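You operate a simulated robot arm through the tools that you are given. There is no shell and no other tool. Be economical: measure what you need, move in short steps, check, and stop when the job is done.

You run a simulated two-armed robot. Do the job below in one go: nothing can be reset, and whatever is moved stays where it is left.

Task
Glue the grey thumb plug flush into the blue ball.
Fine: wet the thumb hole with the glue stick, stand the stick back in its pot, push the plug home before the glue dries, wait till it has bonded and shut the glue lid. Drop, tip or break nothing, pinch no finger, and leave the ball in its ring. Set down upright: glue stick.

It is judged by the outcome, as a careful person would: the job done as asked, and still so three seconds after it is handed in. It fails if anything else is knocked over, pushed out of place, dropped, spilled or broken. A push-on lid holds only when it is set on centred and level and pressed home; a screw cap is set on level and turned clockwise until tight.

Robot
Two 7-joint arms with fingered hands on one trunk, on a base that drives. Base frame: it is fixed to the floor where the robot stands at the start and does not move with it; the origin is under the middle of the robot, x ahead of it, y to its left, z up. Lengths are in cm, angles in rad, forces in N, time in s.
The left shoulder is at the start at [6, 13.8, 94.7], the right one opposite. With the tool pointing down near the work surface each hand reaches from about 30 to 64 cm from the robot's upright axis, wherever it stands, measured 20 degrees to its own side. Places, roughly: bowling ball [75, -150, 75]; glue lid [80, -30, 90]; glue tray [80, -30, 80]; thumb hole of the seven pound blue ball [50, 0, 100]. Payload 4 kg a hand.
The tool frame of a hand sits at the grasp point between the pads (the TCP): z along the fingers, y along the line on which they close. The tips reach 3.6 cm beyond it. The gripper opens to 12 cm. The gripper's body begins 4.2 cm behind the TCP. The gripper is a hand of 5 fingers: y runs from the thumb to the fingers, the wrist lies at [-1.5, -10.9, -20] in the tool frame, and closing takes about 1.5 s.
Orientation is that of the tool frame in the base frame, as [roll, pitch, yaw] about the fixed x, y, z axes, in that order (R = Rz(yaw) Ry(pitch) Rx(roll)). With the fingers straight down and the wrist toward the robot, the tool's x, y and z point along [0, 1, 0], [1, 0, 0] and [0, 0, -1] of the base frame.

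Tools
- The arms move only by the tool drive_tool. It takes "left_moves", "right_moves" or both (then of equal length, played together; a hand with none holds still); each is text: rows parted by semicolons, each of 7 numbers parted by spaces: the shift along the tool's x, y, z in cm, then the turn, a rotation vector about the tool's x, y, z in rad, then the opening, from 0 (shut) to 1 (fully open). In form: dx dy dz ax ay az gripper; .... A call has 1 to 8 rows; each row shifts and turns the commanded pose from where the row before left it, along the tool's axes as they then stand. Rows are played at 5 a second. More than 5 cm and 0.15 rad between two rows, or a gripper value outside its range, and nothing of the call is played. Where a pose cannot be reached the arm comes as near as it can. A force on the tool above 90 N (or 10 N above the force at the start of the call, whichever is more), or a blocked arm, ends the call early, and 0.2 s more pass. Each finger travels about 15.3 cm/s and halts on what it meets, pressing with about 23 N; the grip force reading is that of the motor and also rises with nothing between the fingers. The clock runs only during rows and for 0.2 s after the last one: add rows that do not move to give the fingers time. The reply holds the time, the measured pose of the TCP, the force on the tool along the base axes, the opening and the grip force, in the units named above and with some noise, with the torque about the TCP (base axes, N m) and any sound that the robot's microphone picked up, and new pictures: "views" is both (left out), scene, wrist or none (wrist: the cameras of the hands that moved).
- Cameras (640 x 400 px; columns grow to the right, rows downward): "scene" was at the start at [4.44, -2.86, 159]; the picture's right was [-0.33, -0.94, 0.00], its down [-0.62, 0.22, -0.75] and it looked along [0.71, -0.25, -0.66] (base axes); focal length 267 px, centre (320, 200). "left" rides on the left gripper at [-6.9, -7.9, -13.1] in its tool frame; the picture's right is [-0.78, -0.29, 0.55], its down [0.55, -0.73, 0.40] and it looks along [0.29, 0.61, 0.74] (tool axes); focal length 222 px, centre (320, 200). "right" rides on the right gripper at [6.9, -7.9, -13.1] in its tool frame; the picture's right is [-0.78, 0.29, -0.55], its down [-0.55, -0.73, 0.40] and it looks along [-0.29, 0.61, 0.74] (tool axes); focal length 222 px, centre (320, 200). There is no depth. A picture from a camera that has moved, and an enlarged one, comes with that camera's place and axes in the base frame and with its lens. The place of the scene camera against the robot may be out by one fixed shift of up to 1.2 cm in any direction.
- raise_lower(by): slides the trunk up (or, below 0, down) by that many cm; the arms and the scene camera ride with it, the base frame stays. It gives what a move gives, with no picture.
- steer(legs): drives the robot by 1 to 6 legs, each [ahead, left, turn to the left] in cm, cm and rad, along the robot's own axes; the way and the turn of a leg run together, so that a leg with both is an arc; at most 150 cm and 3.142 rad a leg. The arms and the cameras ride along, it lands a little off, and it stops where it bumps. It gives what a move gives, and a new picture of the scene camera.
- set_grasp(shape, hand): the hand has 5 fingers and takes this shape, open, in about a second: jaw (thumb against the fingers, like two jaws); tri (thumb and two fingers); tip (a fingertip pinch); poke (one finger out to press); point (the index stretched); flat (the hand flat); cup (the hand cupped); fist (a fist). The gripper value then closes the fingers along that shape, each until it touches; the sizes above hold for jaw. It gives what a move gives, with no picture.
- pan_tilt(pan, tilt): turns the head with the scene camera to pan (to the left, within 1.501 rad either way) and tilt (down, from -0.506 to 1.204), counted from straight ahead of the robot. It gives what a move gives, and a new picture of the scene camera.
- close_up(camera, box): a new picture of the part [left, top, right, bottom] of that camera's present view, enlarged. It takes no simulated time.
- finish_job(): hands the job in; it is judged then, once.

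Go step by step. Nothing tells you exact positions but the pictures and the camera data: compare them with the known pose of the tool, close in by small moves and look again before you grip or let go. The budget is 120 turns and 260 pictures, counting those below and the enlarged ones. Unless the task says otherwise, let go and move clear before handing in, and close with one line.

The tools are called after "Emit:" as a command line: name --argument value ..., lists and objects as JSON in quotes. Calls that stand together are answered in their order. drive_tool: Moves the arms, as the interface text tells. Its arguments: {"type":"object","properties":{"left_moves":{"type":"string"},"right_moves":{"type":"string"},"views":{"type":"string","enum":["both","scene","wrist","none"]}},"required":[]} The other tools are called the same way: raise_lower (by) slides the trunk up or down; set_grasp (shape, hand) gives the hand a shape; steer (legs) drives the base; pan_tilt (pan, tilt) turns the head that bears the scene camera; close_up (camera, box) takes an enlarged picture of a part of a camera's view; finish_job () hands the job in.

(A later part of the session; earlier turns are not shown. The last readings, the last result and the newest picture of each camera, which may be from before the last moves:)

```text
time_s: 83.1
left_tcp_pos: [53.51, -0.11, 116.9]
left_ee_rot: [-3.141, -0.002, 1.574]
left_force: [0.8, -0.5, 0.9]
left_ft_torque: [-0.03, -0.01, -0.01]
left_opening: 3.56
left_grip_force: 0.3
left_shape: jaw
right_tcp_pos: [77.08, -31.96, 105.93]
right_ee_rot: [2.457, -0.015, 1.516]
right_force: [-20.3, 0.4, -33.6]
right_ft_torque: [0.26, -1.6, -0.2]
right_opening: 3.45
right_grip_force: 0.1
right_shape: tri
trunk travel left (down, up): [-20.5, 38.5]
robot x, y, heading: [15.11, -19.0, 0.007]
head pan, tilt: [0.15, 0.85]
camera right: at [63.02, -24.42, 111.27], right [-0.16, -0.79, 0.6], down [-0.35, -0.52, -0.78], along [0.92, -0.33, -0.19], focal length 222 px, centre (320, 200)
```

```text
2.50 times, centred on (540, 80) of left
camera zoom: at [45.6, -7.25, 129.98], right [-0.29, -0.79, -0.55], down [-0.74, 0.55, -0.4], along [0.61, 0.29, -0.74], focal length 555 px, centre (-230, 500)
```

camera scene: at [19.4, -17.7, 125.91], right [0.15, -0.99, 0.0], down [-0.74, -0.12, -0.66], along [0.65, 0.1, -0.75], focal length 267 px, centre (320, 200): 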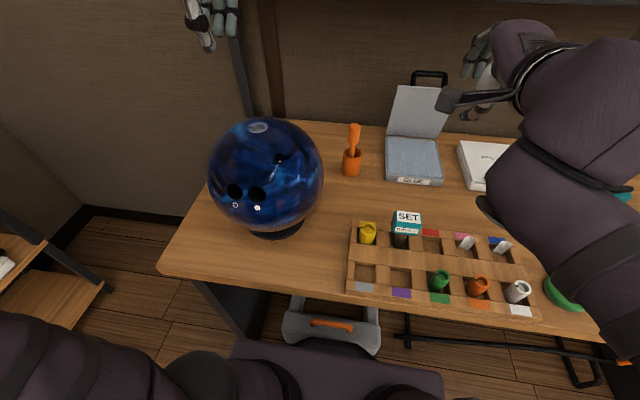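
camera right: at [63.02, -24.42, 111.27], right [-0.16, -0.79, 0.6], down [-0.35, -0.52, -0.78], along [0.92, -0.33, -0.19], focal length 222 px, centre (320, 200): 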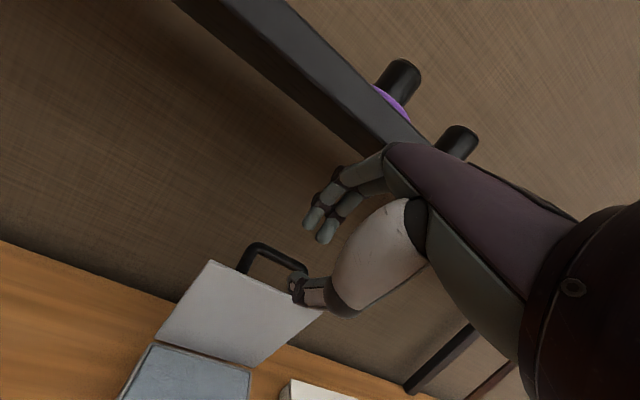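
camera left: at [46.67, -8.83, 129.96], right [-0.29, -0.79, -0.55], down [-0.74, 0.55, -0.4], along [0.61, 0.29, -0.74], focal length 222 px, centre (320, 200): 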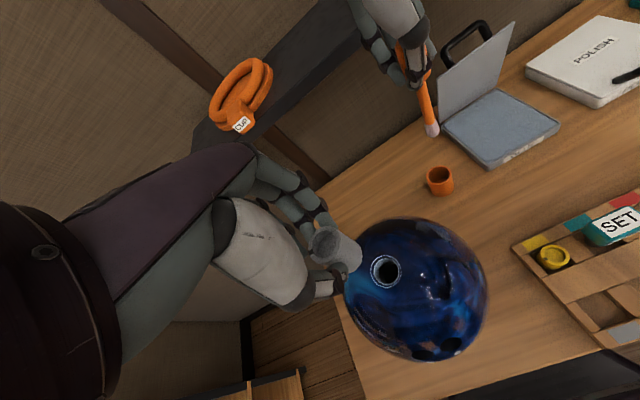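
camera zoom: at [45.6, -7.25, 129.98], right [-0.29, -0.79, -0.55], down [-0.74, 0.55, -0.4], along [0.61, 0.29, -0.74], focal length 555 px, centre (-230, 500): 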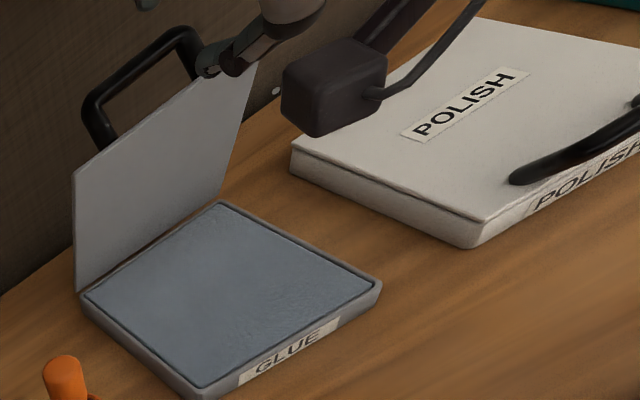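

The hand is pressing against the shelf above (force). Backing off down and toward the robot at once.

Emit:
drive_tool --right_moves "0 -2 0 0 0 0 0.3;0 -2 0 0 0 0 0.3;0 0 0 0 0 0 0.3" --views "both"

Emit:
pan_tilt --pan -0.2 --tilt 0.35

```text
time_s: 83.9
left_tcp_pos: [53.52, 0.0, 116.99]
left_ee_rot: [-3.139, 0.0, 1.577]
left_force: [-0.1, 0.2, -0.2]
left_ft_torque: [0.0, -0.04, 0.01]
left_opening: 3.6
left_grip_force: 0.0
left_shape: jaw
right_tcp_pos: [73.95, -31.68, 104.11]
right_ee_rot: [2.446, -0.016, 1.52]
right_force: [-0.2, 0.2, -0.1]
right_ft_torque: [0.03, -0.01, 0.01]
right_opening: 3.61
right_grip_force: 0.1
right_shape: tri
trunk travel left (down, up): [-20.5, 38.5]
robot x, y, heading: [15.68, -18.64, 0.003]
head pan, tilt: [0.15, 0.85]
camera scene: at [19.43, -17.71, 125.92], right [0.15, -0.99, 0.0], down [-0.74, -0.12, -0.66], along [0.65, 0.1, -0.75], focal length 267 px, centre (320, 200)
camera right: at [59.92, -24.12, 109.15], right [-0.17, -0.79, 0.59], down [-0.34, -0.52, -0.78], along [0.93, -0.33, -0.18], focal length 222 px, centre (320, 200)
```

scene: 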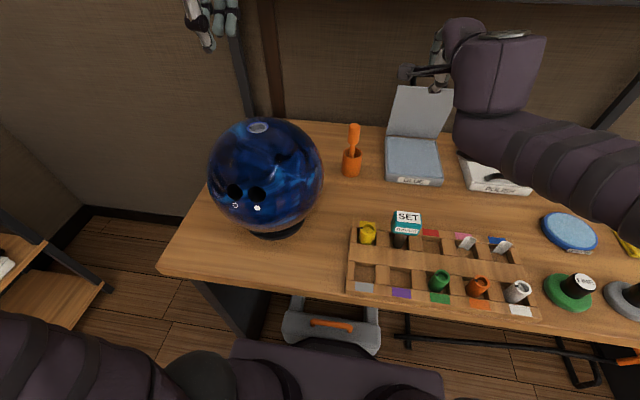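
right: 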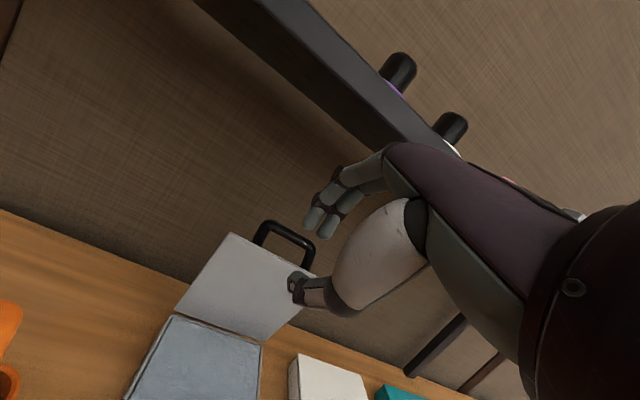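

```text
time_s: 84.8
left_tcp_pos: [53.53, -0.06, 116.82]
left_ee_rot: [-3.14, 0.0, 1.576]
left_force: [-0.5, -0.5, 0.2]
left_ft_torque: [0.03, -0.01, -0.03]
left_opening: 3.6
left_grip_force: 0.0
left_shape: jaw
right_tcp_pos: [73.88, -31.59, 103.91]
right_ee_rot: [2.448, -0.015, 1.517]
right_force: [-0.3, 0.6, -0.8]
right_ft_torque: [0.0, -0.01, -0.01]
right_opening: 3.61
right_grip_force: 0.2
right_shape: tri
trunk travel left (down, up): [-20.5, 38.5]
robot x, y, heading: [15.43, -18.94, 0.002]
head pan, tilt: [-0.201, 0.351]
camera scene: at [20.82, -20.73, 130.27], right [-0.19, -0.98, 0.0], down [-0.34, 0.07, -0.94], along [0.92, -0.18, -0.34], focal length 267 px, centre (320, 200)
```

scene: 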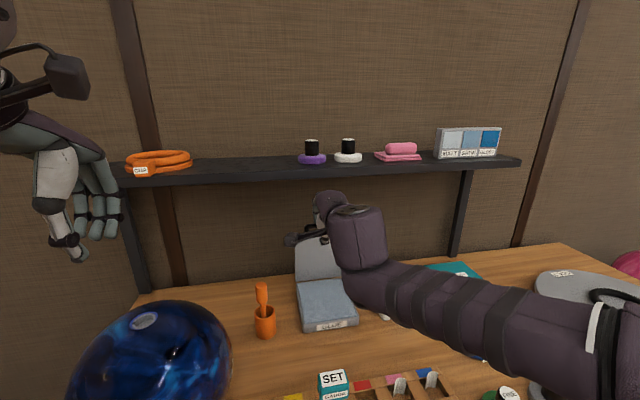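

Shelf items are undisturbed. The shelf hangs low over the lid, so I'll flatten the hand (fingers pointing forward) and approach the bar from the front.

Emit:
drive_tool --right_moves "0 0 0 -0.122 0 0 0.3;0 0 0 -0.122 0 0 0.3;0 0 0 -0.122 0 0 0.3;0 0 0 -0.122 0 0 0.3;0 0 0 -0.122 0 0 0.3;-0.5 -0.7 1.5 0 0 0 0.3;0 -0.75 1.6 0 0 0 0.3;0 0 0 0 0 0 0.25" --views "both"

Emit:
close_up --camera "right" --box '[200, 150, 400, 350]'

Emit:
close_up --camera "left" --box '[440, 0, 640, 160]'

Emit:
close_up --camera "scene" --box '[260, 150, 420, 340]'

```text
time_s: 86.6
left_tcp_pos: [53.57, -0.02, 116.95]
left_ee_rot: [-3.14, 0.0, 1.577]
left_force: [-1.1, 0.1, -1.4]
left_ft_torque: [-0.04, 0.04, 0.01]
left_opening: 3.58
left_grip_force: 0.1
left_shape: jaw
right_tcp_pos: [74.58, -32.47, 103.81]
right_ee_rot: [1.995, -0.023, 1.512]
right_force: [0.9, 0.2, 0.0]
right_ft_torque: [-0.03, -0.02, 0.01]
right_opening: 3.04
right_grip_force: 0.1
right_shape: tri
right hand out of reach, approached as far as the arm can: row 4, 5, 6, 7
trunk travel left (down, up): [-20.5, 38.5]
robot x, y, heading: [14.82, -19.03, 0.002]
head pan, tilt: [-0.201, 0.351]
camera scene: at [20.82, -20.72, 130.28], right [-0.19, -0.98, 0.0], down [-0.34, 0.07, -0.94], along [0.92, -0.18, -0.34], focal length 267 px, centre (320, 200)
camera right: at [59.78, -24.72, 102.12], right [-0.42, -0.77, 0.47], down [0.03, -0.53, -0.85], along [0.91, -0.34, 0.25], focal length 222 px, centre (320, 200)
```

scene: 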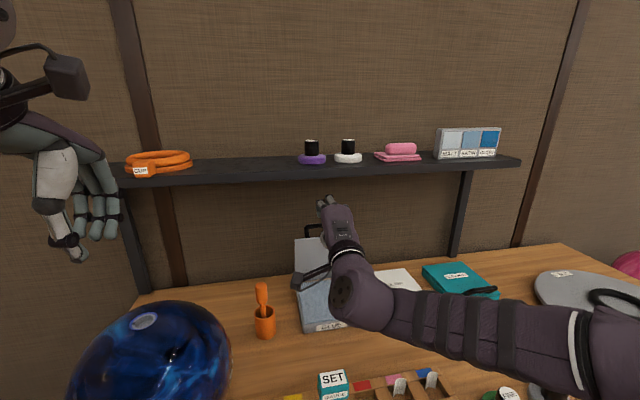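
right: 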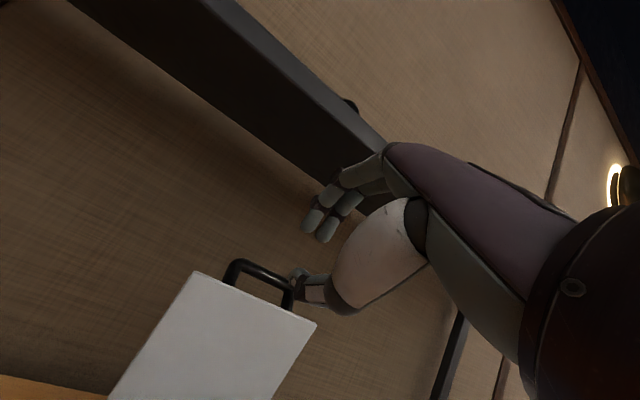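

```text
2.00 times, centred on (300, 250) of right
camera zoom: at [59.78, -24.72, 102.12], right [-0.42, -0.77, 0.47], down [0.03, -0.53, -0.85], along [0.91, -0.34, 0.25], focal length 444 px, centre (360, 100)
```

zoom: 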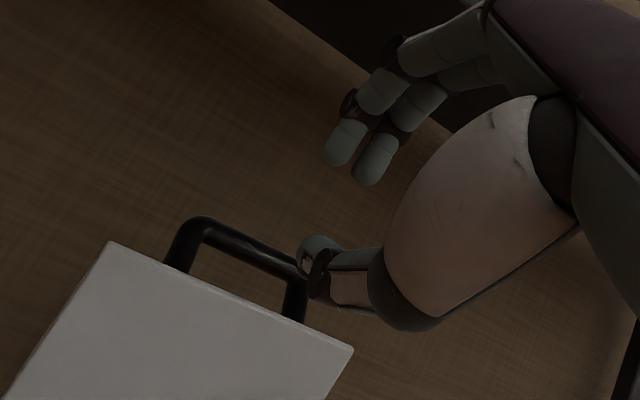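

```text
2.50 times, centred on (540, 80) of left
camera zoom: at [45.63, -7.18, 130.04], right [-0.29, -0.79, -0.55], down [-0.74, 0.55, -0.4], along [0.61, 0.29, -0.74], focal length 555 px, centre (-230, 500)
```

zoom: 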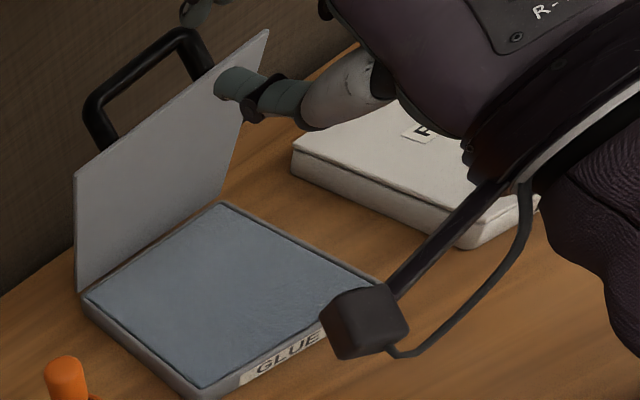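

```text
2.11 times, centred on (340, 245) of scene
camera zoom: at [20.82, -20.72, 130.28], right [-0.19, -0.98, 0.0], down [-0.34, 0.07, -0.94], along [0.92, -0.18, -0.34], focal length 562 px, centre (278, 105)
```

zoom: 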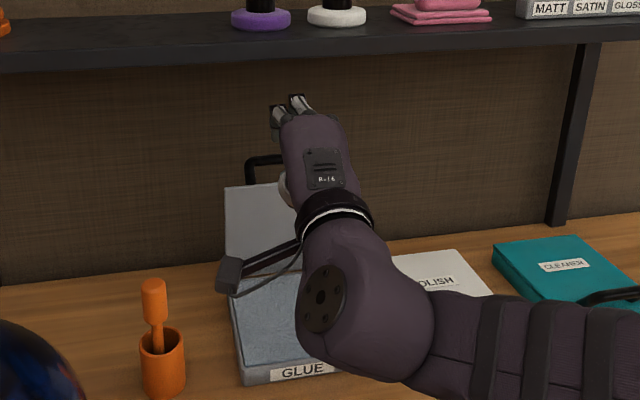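

The arm is too folded for this wrist angle. I'll back the base 6 cm so the arm stretches out more naturally, then approach again.

Emit:
steer --legs '[[-6, 0, 0]]'

Emit:
drive_tool --right_moves "0 0 2 -0.08 0 0 0.3;0 0 2 -0.08 0 0 0.3;0 -0.5 2 0 0 0 0.3;0 -0.5 1 0 0 0 0.3;0 0 0 0 0 0 0.3" --views "none"

Emit:
close_up --camera "right" --box '[200, 150, 400, 350]'

Emit:
close_up --camera "left" --box '[440, 0, 640, 160]'

```text
time_s: 87.6
left_tcp_pos: [47.56, -0.03, 116.82]
left_ee_rot: [-3.141, 0.0, 1.575]
left_force: [0.1, 0.0, 0.1]
left_ft_torque: [0.01, 0.01, 0.0]
left_opening: 3.59
left_grip_force: 0.0
left_shape: jaw
right_tcp_pos: [68.6, -32.37, 103.72]
right_ee_rot: [1.994, -0.024, 1.514]
right_force: [-0.1, 0.4, 0.4]
right_ft_torque: [0.0, 0.0, -0.02]
right_opening: 3.07
right_grip_force: 0.1
right_shape: tri
trunk travel left (down, up): [-20.5, 38.5]
robot x, y, heading: [9.41, -19.21, 0.006]
head pan, tilt: [-0.201, 0.351]
camera scene: at [14.81, -20.76, 130.28], right [-0.19, -0.98, 0.0], down [-0.34, 0.07, -0.94], along [0.92, -0.18, -0.34], focal length 267 px, centre (320, 200)
```

scene: 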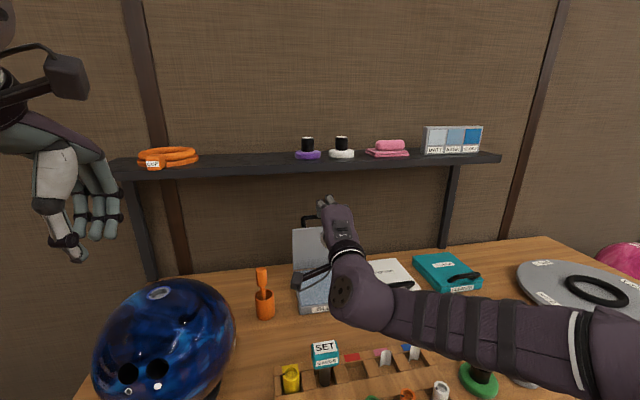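

```text
time_s: 88.8
left_tcp_pos: [47.56, 0.01, 116.97]
left_ee_rot: [-3.14, 0.001, 1.576]
left_force: [0.3, 0.5, 0.1]
left_ft_torque: [0.0, 0.02, 0.01]
left_opening: 3.59
left_grip_force: 0.0
left_shape: jaw
right_tcp_pos: [68.55, -33.34, 104.87]
right_ee_rot: [1.968, -0.035, 1.505]
right_force: [0.6, -0.9, 0.4]
right_ft_torque: [0.01, 0.02, -0.01]
right_opening: 3.59
right_grip_force: 0.0
right_shape: tri
right hand out of reach, approached as far as the arm can: row 1, 2, 3, 4
trunk travel left (down, up): [-20.5, 38.5]
robot x, y, heading: [9.22, -19.04, 0.01]
head pan, tilt: [-0.201, 0.351]
```

```text
2.00 times, centred on (300, 250) of right
camera zoom: at [53.94, -25.45, 102.83], right [-0.44, -0.77, 0.45], down [0.05, -0.52, -0.85], along [0.89, -0.36, 0.27], focal length 444 px, centre (360, 100)
```

zoom: 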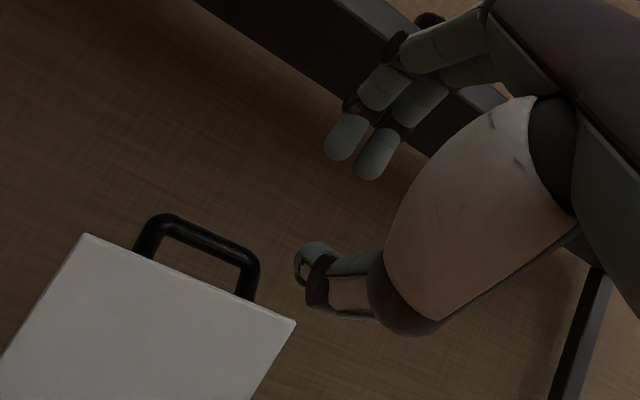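

```text
2.50 times, centred on (540, 80) of left
camera zoom: at [39.63, -7.19, 130.04], right [-0.29, -0.79, -0.55], down [-0.74, 0.55, -0.4], along [0.61, 0.29, -0.74], focal length 555 px, centre (-230, 500)
```

zoom: 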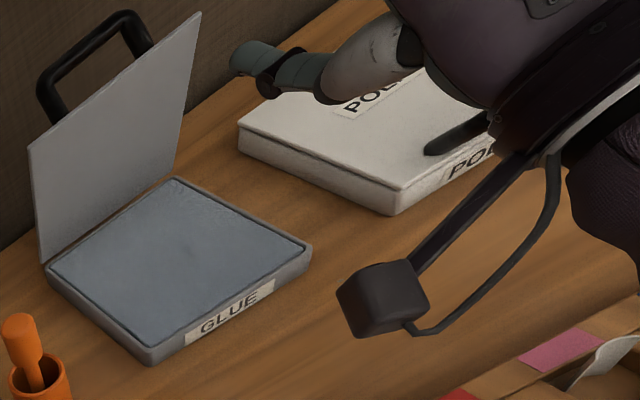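

That wrist angle is at a joint limit. Better idea: grip the D-handle across its two ends (closing sideways, along the hinge axis), so it can pivot in the grip as the lid comes down. I'll retract, re-orient the hand, and reposition the base.

Emit:
drive_tool --right_moves "0 0 -2 0.11 0 0 0.5;0 0 -2 0.11 0 0 0.5;0 0 -2 0.11 0 0 0.6;0 0 0 0.11 0 0 0.7;0 0 0 0 0 -0.143 0.75;0 0 0 0 0 -0.143 0.75;0 0 0 0 0 -0.143 0.75;0 0 0 0 0 -0.143 0.75" --views "none"

Emit:
drive_tool --right_moves "0 0 0 0 0 -0.143 0.75;0 0 0 0 0 -0.143 0.75;0 0 0 0 0 -0.143 0.75;0 0 0 0 0 -0.143 0.75;0 0 0 0 0 -0.143 0.75;0 0 0 0 0 -0.143 0.75;0 0 0 0 0 -0.14 0.75" --views "both"

```text
time_s: 90.6
left_tcp_pos: [47.43, -0.07, 116.86]
left_ee_rot: [-3.139, -0.002, 1.577]
left_force: [-0.2, -0.7, 0.0]
left_ft_torque: [0.02, -0.01, 0.0]
left_opening: 3.56
left_grip_force: 0.2
left_shape: jaw
right_tcp_pos: [63.46, -33.13, 107.82]
right_ee_rot: [2.508, 0.338, 1.967]
right_force: [0.2, -0.5, -1.4]
right_ft_torque: [-0.01, 0.01, -0.01]
right_opening: 8.97
right_grip_force: 0.1
right_shape: tri
trunk travel left (down, up): [-20.5, 38.5]
robot x, y, heading: [9.65, -18.98, 0.007]
head pan, tilt: [-0.201, 0.351]
```

```text
time_s: 92.2
left_tcp_pos: [47.58, -0.0, 116.81]
left_ee_rot: [-3.141, 0.0, 1.574]
left_force: [0.6, -0.5, 0.0]
left_ft_torque: [-0.01, -0.01, -0.03]
left_opening: 3.56
left_grip_force: 0.1
left_shape: jaw
right_tcp_pos: [63.36, -33.15, 107.8]
right_ee_rot: [3.11, 0.705, 3.064]
right_force: [-0.2, -0.2, 0.5]
right_ft_torque: [-0.03, 0.0, -0.04]
right_opening: 8.97
right_grip_force: 0.0
right_shape: tri
trunk travel left (down, up): [-20.5, 38.5]
robot x, y, heading: [9.24, -19.41, 0.004]
head pan, tilt: [-0.201, 0.351]
camera scene: at [14.85, -20.76, 130.28], right [-0.19, -0.98, 0.0], down [-0.34, 0.07, -0.94], along [0.92, -0.18, -0.34], focal length 267 px, centre (320, 200)
camera right: at [49.22, -40.54, 113.12], right [0.26, 0.25, 0.93], down [0.63, -0.77, 0.04], along [0.73, 0.58, -0.36], focal length 222 px, centre (320, 200)
```

scene: 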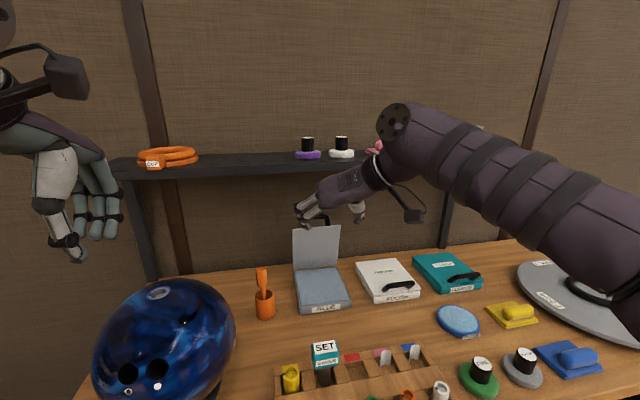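
right: 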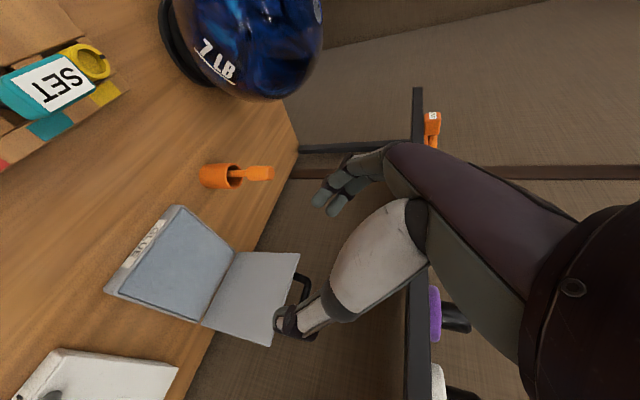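

This orientation works well. Moving the base into line and forward a little, and flattening the hand slightly.

Emit:
steer --legs '[[0, -7, 0], [5, 0, 0]]'

Emit:
drive_tool --right_moves "0 2 0 0 -0.113 0 0.75;0 2.5 0 0 -0.113 0 0.75;0 3 0 0 -0.113 0 0.75;0 0 0 0 0 0 0.75" --views "both"

Emit:
close_up --camera "right" --box '[160, 180, 360, 400]'

Emit:
close_up --camera "left" --box '[440, 0, 640, 160]'

```text
time_s: 93.7
left_tcp_pos: [52.59, -6.91, 116.85]
left_ee_rot: [-3.138, 0.0, 1.575]
left_force: [0.0, -0.4, 0.7]
left_ft_torque: [0.01, 0.03, 0.0]
left_opening: 3.56
left_grip_force: 0.1
left_shape: jaw
right_tcp_pos: [68.51, -40.07, 107.8]
right_ee_rot: [3.11, 0.708, 3.063]
right_force: [0.4, 1.1, -1.0]
right_ft_torque: [-0.04, 0.0, 0.03]
right_opening: 8.96
right_grip_force: 0.1
right_shape: tri
trunk travel left (down, up): [-20.5, 38.5]
robot x, y, heading: [14.37, -25.85, 0.005]
head pan, tilt: [-0.201, 0.351]
camera scene: at [19.9, -27.71, 130.27], right [-0.19, -0.98, 0.0], down [-0.34, 0.07, -0.94], along [0.92, -0.18, -0.34], focal length 267 px, centre (320, 200)
```

scene: 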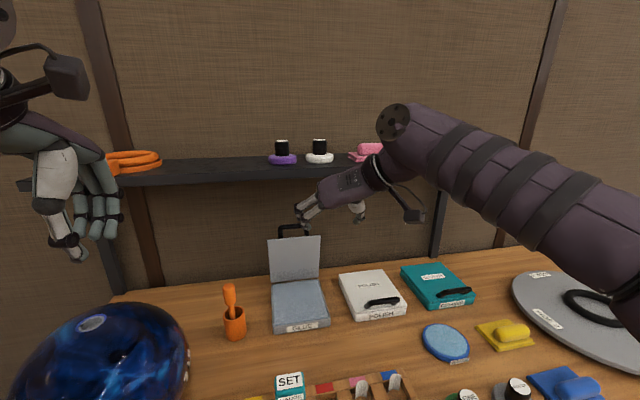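

```text
time_s: 94.7
left_tcp_pos: [52.53, -6.93, 116.93]
left_ee_rot: [-3.14, 0.002, 1.576]
left_force: [0.4, -0.2, -1.1]
left_ft_torque: [0.0, 0.01, 0.01]
left_opening: 3.57
left_grip_force: 0.0
left_shape: jaw
right_tcp_pos: [68.96, -32.73, 108.13]
right_ee_rot: [3.094, 1.047, 3.043]
right_force: [0.4, 0.9, 0.2]
right_ft_torque: [-0.03, -0.02, -0.03]
right_opening: 8.97
right_grip_force: 0.0
right_shape: tri
trunk travel left (down, up): [-20.5, 38.5]
robot x, y, heading: [14.02, -25.78, 0.008]
head pan, tilt: [-0.201, 0.351]
camera scene: at [19.85, -27.69, 130.28], right [-0.19, -0.98, 0.0], down [-0.34, 0.07, -0.94], along [0.92, -0.18, -0.34], focal length 267 px, centre (320, 200)
camera right: at [53.68, -39.85, 108.44], right [-0.07, 0.27, 0.96], down [0.58, -0.78, 0.26], along [0.81, 0.57, -0.11], focal length 222 px, centre (320, 200)
```

scene: 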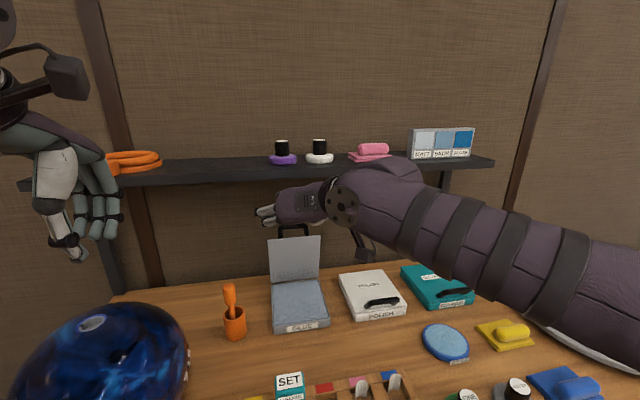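
right: 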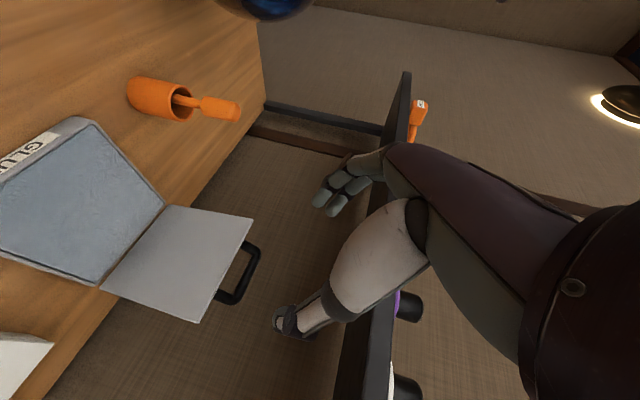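

```text
1.82 times, centred on (260, 290) of right
camera zoom: at [53.68, -39.85, 108.44], right [-0.07, 0.27, 0.96], down [0.58, -0.78, 0.26], along [0.81, 0.57, -0.11], focal length 404 px, centre (429, 36)
```

zoom: 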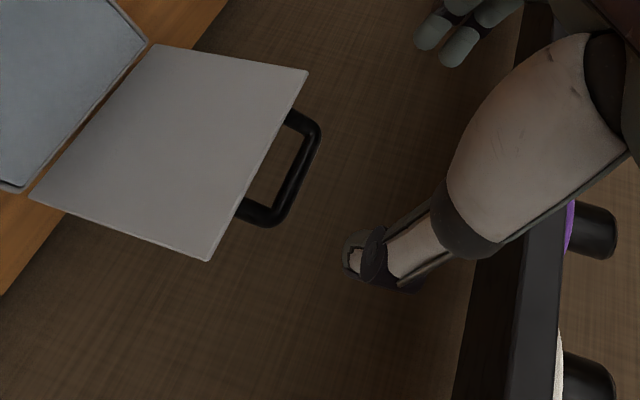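

```text
2.50 times, centred on (540, 80) of left
camera zoom: at [44.65, -14.13, 130.04], right [-0.29, -0.79, -0.55], down [-0.74, 0.55, -0.4], along [0.61, 0.29, -0.74], focal length 555 px, centre (-230, 500)
```

zoom: 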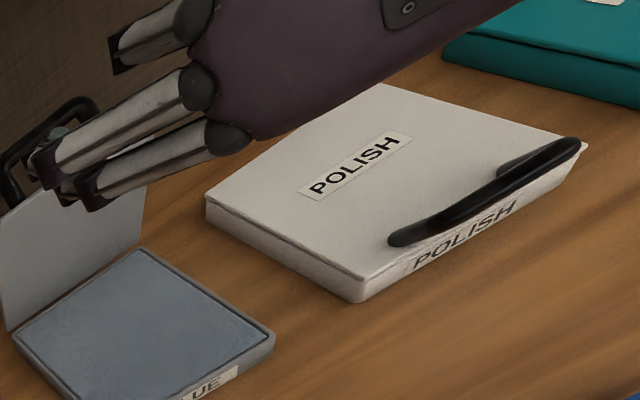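

Approaching the handle along the finger direction, 8 cm first.

Emit:
drive_tool --right_moves "0.05 0.3 2 0 0 0 0.75;0.05 0.3 2 0 0 0 0.75;0.05 0.3 2 0 0 0 0.75;0 0.2 2 0 0 0 0.75;0 0 0 0 0 0 0.75" --views "wrist"

Emit:
close_up --camera "right" --box '[160, 140, 380, 360]'

Emit:
close_up --camera "scene" --box '[220, 140, 380, 340]'

```text
time_s: 95.9
left_tcp_pos: [52.58, -7.01, 116.75]
left_ee_rot: [-3.141, 0.002, 1.577]
left_force: [0.1, 0.3, 0.5]
left_ft_torque: [-0.01, 0.0, -0.02]
left_opening: 3.56
left_grip_force: 0.1
left_shape: jaw
right_tcp_pos: [75.91, -31.85, 103.96]
right_ee_rot: [3.088, 1.047, 3.039]
right_force: [0.4, -0.8, -0.2]
right_ft_torque: [-0.02, -0.02, 0.02]
right_opening: 8.97
right_grip_force: 0.0
right_shape: tri
trunk travel left (down, up): [-20.5, 38.5]
robot x, y, heading: [14.33, -25.96, 0.006]
head pan, tilt: [-0.201, 0.351]
camera right: at [60.58, -38.92, 104.26], right [-0.06, 0.27, 0.96], down [0.58, -0.78, 0.26], along [0.81, 0.57, -0.11], focal length 222 px, centre (320, 200)
```

right: 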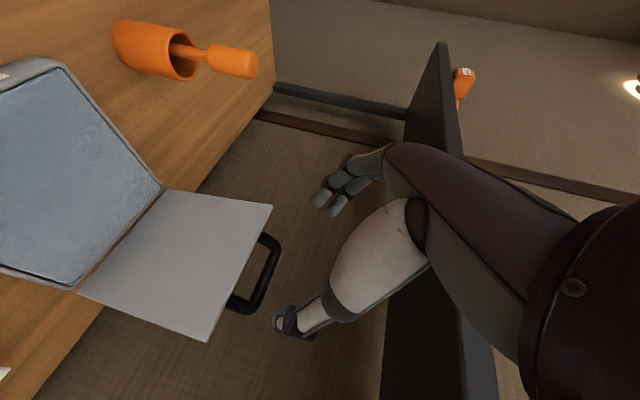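

```text
1.82 times, centred on (270, 250) of right
camera zoom: at [60.58, -38.92, 104.26], right [-0.06, 0.27, 0.96], down [0.58, -0.78, 0.26], along [0.81, 0.57, -0.11], focal length 404 px, centre (411, 109)
```

zoom: 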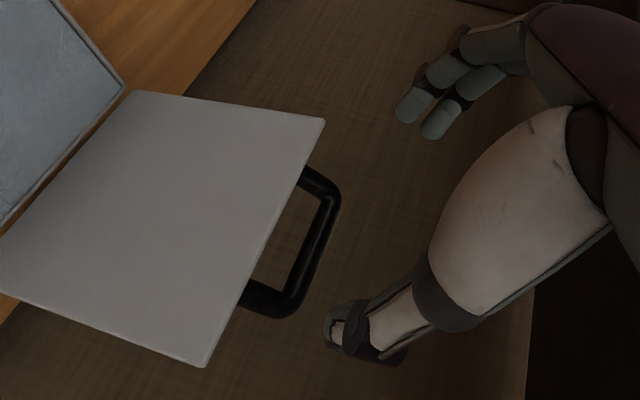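

```text
2.00 times, centred on (300, 240) of scene
camera zoom: at [19.87, -27.7, 130.28], right [-0.19, -0.98, 0.0], down [-0.34, 0.07, -0.94], along [0.92, -0.18, -0.34], focal length 533 px, centre (360, 120)
```

zoom: 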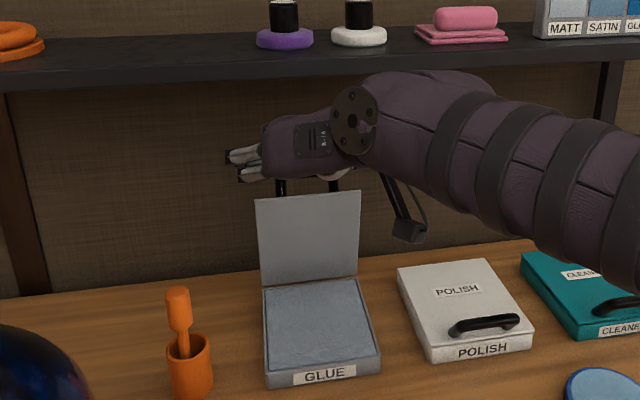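

The handle sits ~1 cm further right of the hand's centre than computed; correcting and moving closer.

Emit:
drive_tool --right_moves "0.15 -0.5 1 0 0 0 0.75;0.15 -0.5 1 0 0 0 0.75;0 0 1 0 0 0 0.75;0 0 0 0 0 0 0.75" --views "wrist"

Emit:
close_up --camera "right" --box '[160, 140, 380, 360]'

Emit:
close_up --camera "scene" --box '[240, 180, 340, 280]'

```text
time_s: 96.9
left_tcp_pos: [52.43, -6.85, 116.87]
left_ee_rot: [-3.139, 0.001, 1.576]
left_force: [0.4, -0.4, -0.7]
left_ft_torque: [-0.02, -0.03, 0.0]
left_opening: 3.56
left_grip_force: 0.1
left_shape: jaw
right_tcp_pos: [78.28, -32.8, 102.2]
right_ee_rot: [3.092, 1.043, 3.042]
right_force: [0.5, 1.1, -0.7]
right_ft_torque: [0.0, -0.02, -0.03]
right_opening: 8.98
right_grip_force: 0.1
right_shape: tri
trunk travel left (down, up): [-20.5, 38.5]
robot x, y, heading: [14.66, -25.98, 0.003]
head pan, tilt: [-0.201, 0.351]
camera right: at [63.03, -39.99, 102.5], right [-0.06, 0.27, 0.96], down [0.58, -0.78, 0.26], along [0.81, 0.57, -0.11], focal length 222 px, centre (320, 200)
```

right: 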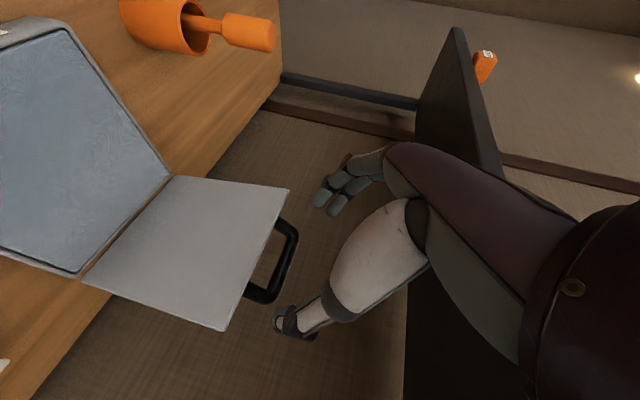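

```text
1.82 times, centred on (270, 250) of right
camera zoom: at [63.03, -39.99, 102.5], right [-0.06, 0.27, 0.96], down [0.58, -0.78, 0.26], along [0.81, 0.57, -0.11], focal length 404 px, centre (411, 109)
```

zoom: 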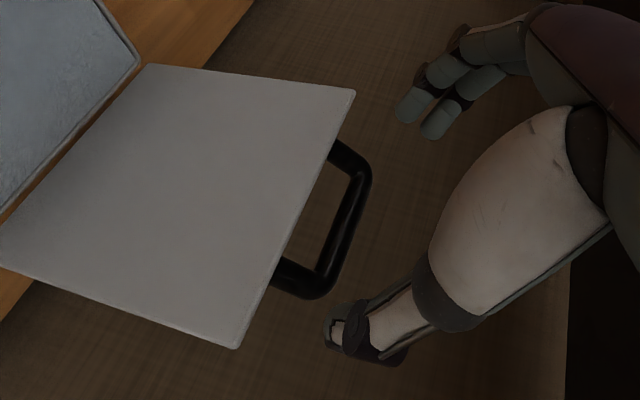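

```text
4.00 times, centred on (290, 230) of scene
camera zoom: at [19.86, -27.7, 130.28], right [-0.19, -0.98, 0.0], down [-0.34, 0.07, -0.94], along [0.92, -0.18, -0.34], focal length 1067 px, centre (440, 80)
```

zoom: 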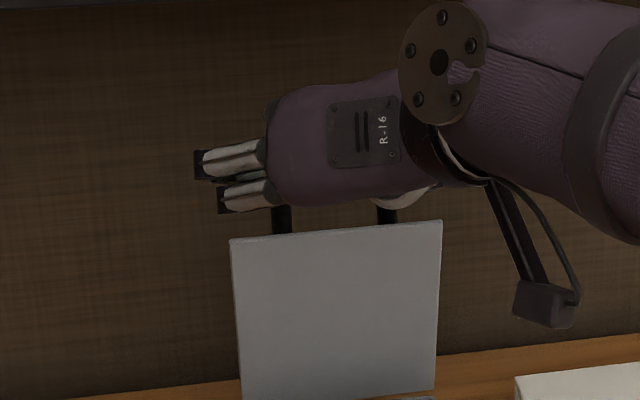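

Now on-axis. Advancing 2 cm and checking.

Emit:
drive_tool --right_moves "0 0 0.7 0 0 0 0.75;0 0 0.7 0 0 0 0.75;0 0 0.7 0 0 0 0.75;0 0 0 0 0 0 0.75" --views "none"

Emit:
close_up --camera "right" --box '[160, 140, 380, 360]'

Emit:
close_up --camera "scene" --box '[240, 180, 340, 280]'

```text
time_s: 97.9
left_tcp_pos: [52.49, -6.9, 116.88]
left_ee_rot: [-3.14, 0.001, 1.575]
left_force: [-0.2, -0.3, 1.0]
left_ft_torque: [-0.03, -0.03, 0.02]
left_opening: 3.55
left_grip_force: 0.1
left_shape: jaw
right_tcp_pos: [80.0, -32.97, 101.08]
right_ee_rot: [3.093, 1.045, 3.044]
right_force: [-0.5, -0.2, 0.2]
right_ft_torque: [0.0, -0.02, 0.01]
right_opening: 8.98
right_grip_force: 0.1
right_shape: tri
trunk travel left (down, up): [-20.5, 38.5]
robot x, y, heading: [13.8, -26.3, 0.005]
head pan, tilt: [-0.201, 0.351]
```

```text
1.82 times, centred on (270, 250) of right
camera zoom: at [64.79, -40.13, 101.44], right [-0.06, 0.27, 0.96], down [0.58, -0.78, 0.26], along [0.81, 0.57, -0.11], focal length 404 px, centre (411, 109)
```

zoom: 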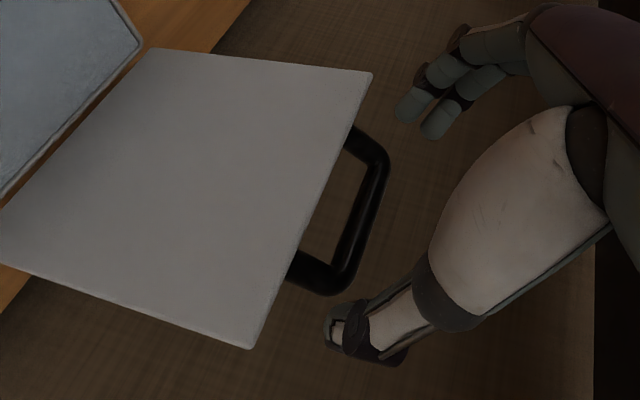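

```text
4.00 times, centred on (290, 230) of scene
camera zoom: at [19.86, -27.71, 130.28], right [-0.19, -0.98, 0.0], down [-0.34, 0.07, -0.94], along [0.92, -0.18, -0.34], focal length 1067 px, centre (440, 80)
```

zoom: 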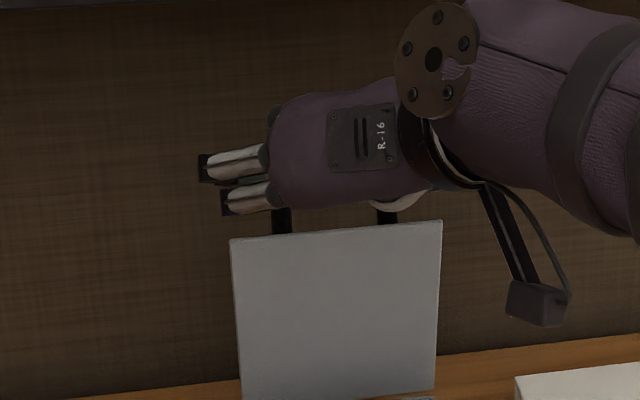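

Emit:
drive_tool --right_moves "0 0 0.8 0 0 0 0.75;0 0 0.8 0 0 0 0.75;0 0 0.7 0 0 0 0.75;0 0 0 0 0 0 0.75" --views "none"

Emit:
close_up --camera "right" --box '[200, 160, 380, 340]'

Emit:
close_up --camera "scene" --box '[240, 140, 380, 280]'

```text
time_s: 98.9
left_tcp_pos: [52.69, -6.9, 116.79]
left_ee_rot: [-3.14, 0.0, 1.575]
left_force: [0.3, 0.0, -0.1]
left_ft_torque: [-0.03, 0.0, 0.02]
left_opening: 3.59
left_grip_force: 0.1
left_shape: jaw
right_tcp_pos: [81.96, -32.95, 99.99]
right_ee_rot: [3.091, 1.046, 3.04]
right_force: [0.2, 0.3, -0.9]
right_ft_torque: [-0.02, 0.0, 0.01]
right_opening: 8.98
right_grip_force: 0.0
right_shape: tri
trunk travel left (down, up): [-20.5, 38.5]
robot x, y, heading: [13.99, -25.85, 0.004]
head pan, tilt: [-0.201, 0.351]
```

```text
2.22 times, centred on (290, 250) of right
camera zoom: at [66.72, -40.19, 100.28], right [-0.06, 0.27, 0.96], down [0.58, -0.78, 0.26], along [0.81, 0.57, -0.11], focal length 494 px, centre (387, 89)
```

zoom: 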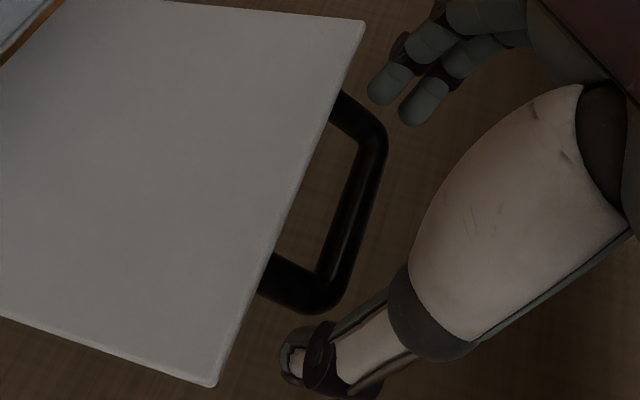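

```text
2.86 times, centred on (310, 210) of scene
camera zoom: at [19.86, -27.71, 130.28], right [-0.19, -0.98, 0.0], down [-0.34, 0.07, -0.94], along [0.92, -0.18, -0.34], focal length 762 px, centre (349, 171)
```

zoom: 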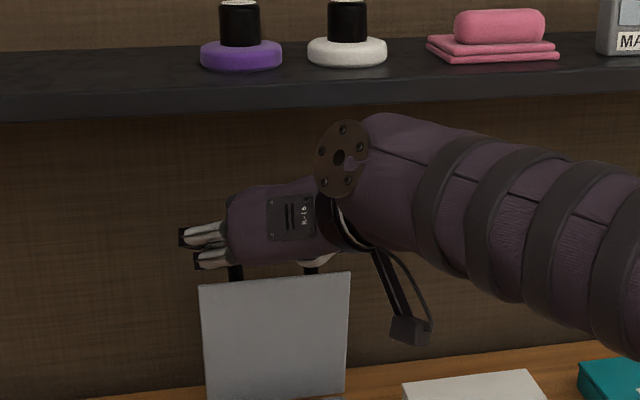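

Handle is centred between thumb and fingers. Closing gently.

Emit:
drive_tool --right_moves "0 0 0 0 0 0 0.65;0 0 0 0 0 0 0.58;0 0 0 0 0 0 0.52;0 0 0 0 0 0 0.46;0 0 0 0 0 0 0.42;0 0 0 0 0 0 0.42" --views "none"

Emit:
close_up --camera "right" --box '[200, 160, 380, 340]'

Emit:
close_up --camera "scene" --box '[240, 140, 380, 280]'

```text
time_s: 100.3
left_tcp_pos: [52.58, -7.02, 116.82]
left_ee_rot: [-3.139, 0.001, 1.576]
left_force: [0.4, -0.7, 0.3]
left_ft_torque: [-0.01, -0.03, 0.01]
left_opening: 3.56
left_grip_force: 0.0
left_shape: jaw
right_tcp_pos: [82.01, -32.93, 100.05]
right_ee_rot: [3.091, 1.048, 3.04]
right_force: [-3.5, 5.6, 5.6]
right_ft_torque: [0.36, -0.04, 0.27]
right_opening: 5.38
right_grip_force: 0.1
right_shape: tri
trunk travel left (down, up): [-20.5, 38.5]
robot x, y, heading: [14.29, -25.69, 0.005]
head pan, tilt: [-0.201, 0.351]
```

```text
2.22 times, centred on (290, 250) of right
camera zoom: at [66.63, -40.1, 100.38], right [-0.07, 0.27, 0.96], down [0.58, -0.78, 0.26], along [0.81, 0.57, -0.1], focal length 494 px, centre (387, 89)
```

zoom: 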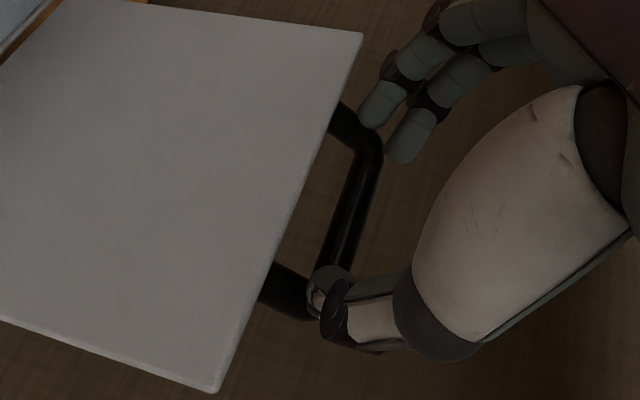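

```text
2.86 times, centred on (310, 210) of scene
camera zoom: at [19.78, -27.65, 130.29], right [-0.19, -0.98, 0.0], down [-0.34, 0.07, -0.94], along [0.92, -0.18, -0.34], focal length 762 px, centre (349, 171)
```

zoom: 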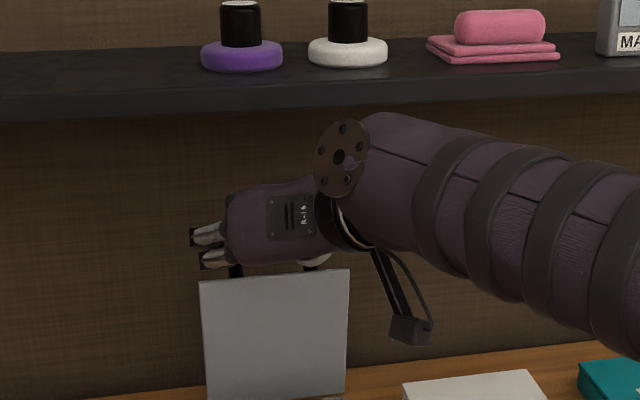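

Contact on both ends. Squeezing a bit more and trying the first small pull of the arc.

Emit:
drive_tool --right_moves "0 0 0 0 0 0 0.34;0 0 0 0 0 0 0.3;0.85 -0.09 -1.2 0 0 0 0.3;0.85 -0.09 -1.2 0 0 0 0.3;0 0 0 0 0 0 0.3" --views "none"

Emit:
close_up --camera "right" --box '[160, 120, 380, 340]'

Emit:
close_up --camera "scene" --box '[220, 140, 380, 340]'

```text
time_s: 101.5
left_tcp_pos: [52.44, -7.0, 116.77]
left_ee_rot: [-3.138, -0.001, 1.576]
left_force: [-0.3, -0.2, -0.2]
left_ft_torque: [-0.01, -0.01, 0.01]
left_opening: 3.58
left_grip_force: 0.0
left_shape: jaw
right_tcp_pos: [79.02, -33.12, 99.75]
right_ee_rot: [3.091, 1.045, 3.041]
right_force: [0.3, -0.9, 0.0]
right_ft_torque: [0.0, 0.02, -0.01]
right_opening: 3.62
right_grip_force: 0.0
right_shape: tri
trunk travel left (down, up): [-20.5, 38.5]
robot x, y, heading: [14.2, -25.75, 0.009]
head pan, tilt: [-0.201, 0.351]
```

```text
1.82 times, centred on (270, 230) of right
camera zoom: at [63.75, -40.27, 100.03], right [-0.06, 0.27, 0.96], down [0.58, -0.78, 0.26], along [0.82, 0.57, -0.11], focal length 404 px, centre (411, 146)
```

zoom: 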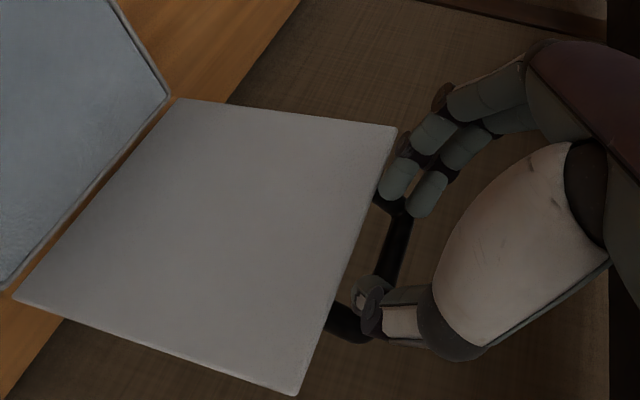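

```text
2.00 times, centred on (300, 240) of scene
camera zoom: at [19.85, -27.71, 130.28], right [-0.19, -0.98, 0.0], down [-0.34, 0.07, -0.94], along [0.92, -0.18, -0.34], focal length 533 px, centre (360, 120)
```

zoom: 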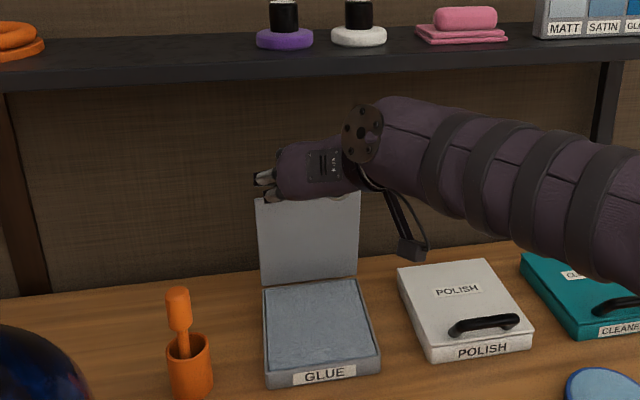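

The tips slipped off the rounded corners; the lid hasn't moved. I'll reopen, go deeper (≈1.2 cm more) and grip again.

Emit:
drive_tool --right_moves "0 0 0 0 0 0 0.5;0 0 0 0 0 0 0.75;-1.42 0.2 0 0 0 0 0.75;0 0.1 0.9 0 0 0 0.75;0 0 0.9 0 0 0 0.75;0 0 0.9 0 0 0 0.75;0 0 0.7 0 0 0 0.75;0 0 0 0 0 0 0.75" --views "none"

Emit:
close_up --camera "right" --box '[200, 140, 380, 320]'

Emit:
close_up --camera "scene" --box '[220, 140, 380, 340]'

```text
time_s: 103.3
left_tcp_pos: [52.55, -6.98, 116.9]
left_ee_rot: [-3.141, 0.0, 1.575]
left_force: [-0.2, 0.5, -0.1]
left_ft_torque: [-0.02, -0.01, -0.03]
left_opening: 3.56
left_grip_force: 0.1
left_shape: jaw
right_tcp_pos: [82.64, -32.97, 99.21]
right_ee_rot: [3.093, 1.044, 3.042]
right_force: [-0.5, -0.3, 0.8]
right_ft_torque: [0.01, -0.01, -0.01]
right_opening: 8.97
right_grip_force: 0.1
right_shape: tri
trunk travel left (down, up): [-20.5, 38.5]
robot x, y, heading: [14.04, -25.65, 0.009]
head pan, tilt: [-0.201, 0.351]
```

```text
2.22 times, centred on (290, 230) of right
camera zoom: at [67.42, -40.12, 99.55], right [-0.06, 0.27, 0.96], down [0.58, -0.78, 0.26], along [0.81, 0.57, -0.11], focal length 494 px, centre (387, 133)
```

zoom: 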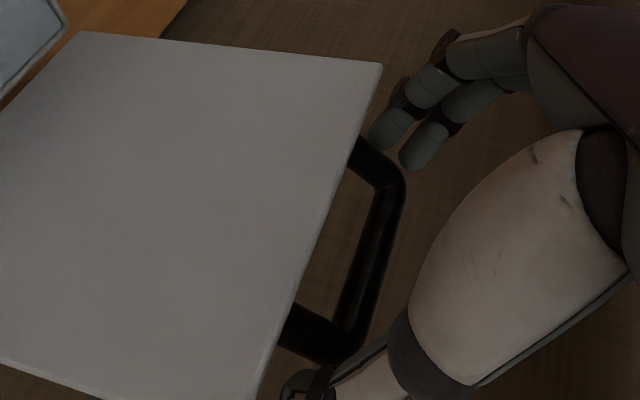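

```text
2.00 times, centred on (300, 240) of scene
camera zoom: at [19.86, -27.71, 130.28], right [-0.19, -0.98, 0.0], down [-0.34, 0.07, -0.94], along [0.92, -0.18, -0.34], focal length 533 px, centre (360, 120)
```

zoom: 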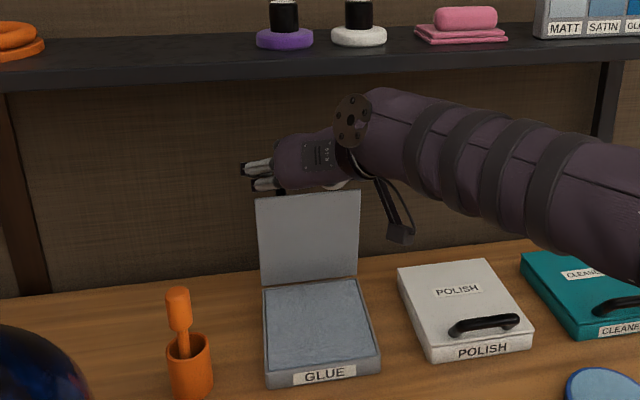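

Emit:
drive_tool --right_moves "-0.2 -0.2 0.5 0 0 0 0.75;0 0 0.6 0 0 0 0.75;0 0 0 0 0 0 0.62;0 0 0 0 0 0 0.54;0 0 0 0 0 0 0.48;0 0 0 0 0 0 0.44;0 0 0 0 0 0 0.44" --views "none"

Emit:
close_up --camera "right" --box '[200, 140, 380, 320]'

Emit:
close_up --camera "scene" --box '[240, 170, 340, 270]'

```text
time_s: 104.9
left_tcp_pos: [52.54, -7.0, 116.92]
left_ee_rot: [-3.14, -0.001, 1.575]
left_force: [0.9, 0.1, -0.4]
left_ft_torque: [0.02, 0.0, 0.0]
left_opening: 3.61
left_grip_force: 0.1
left_shape: jaw
right_tcp_pos: [83.79, -33.28, 98.61]
right_ee_rot: [3.093, 1.045, 3.042]
right_force: [-0.5, -5.0, -1.6]
right_ft_torque: [-0.1, 0.08, -0.4]
right_opening: 6.23
right_grip_force: 23.2
right_shape: tri
trunk travel left (down, up): [-20.5, 38.5]
robot x, y, heading: [14.68, -25.99, 0.006]
head pan, tilt: [-0.201, 0.351]
```

```text
2.22 times, centred on (290, 230) of right
camera zoom: at [68.47, -40.49, 99.13], right [-0.06, 0.27, 0.96], down [0.58, -0.78, 0.26], along [0.82, 0.57, -0.11], focal length 494 px, centre (387, 133)
```

zoom: 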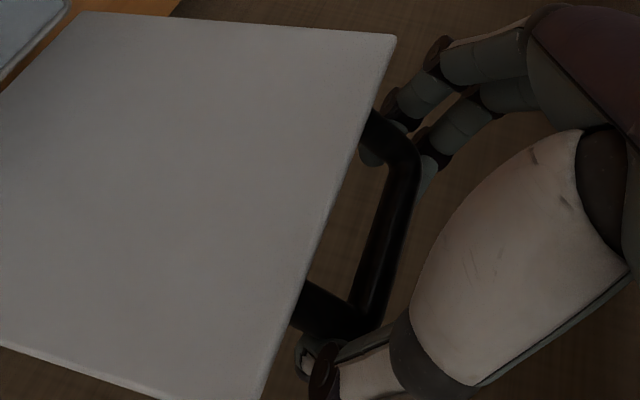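

```text
4.00 times, centred on (290, 220) of scene
camera zoom: at [19.86, -27.77, 130.28], right [-0.19, -0.98, 0.0], down [-0.34, 0.07, -0.94], along [0.92, -0.18, -0.34], focal length 1067 px, centre (440, 120)
```

zoom: 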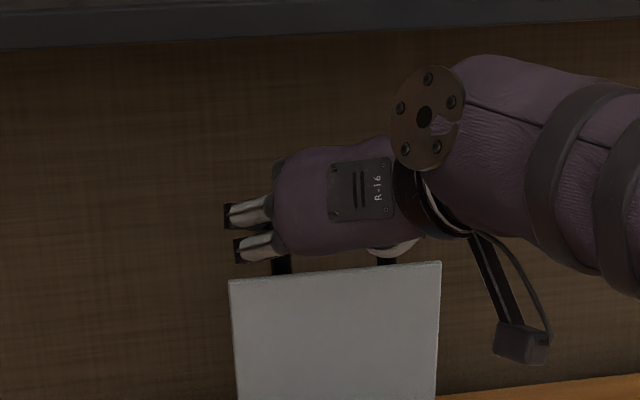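

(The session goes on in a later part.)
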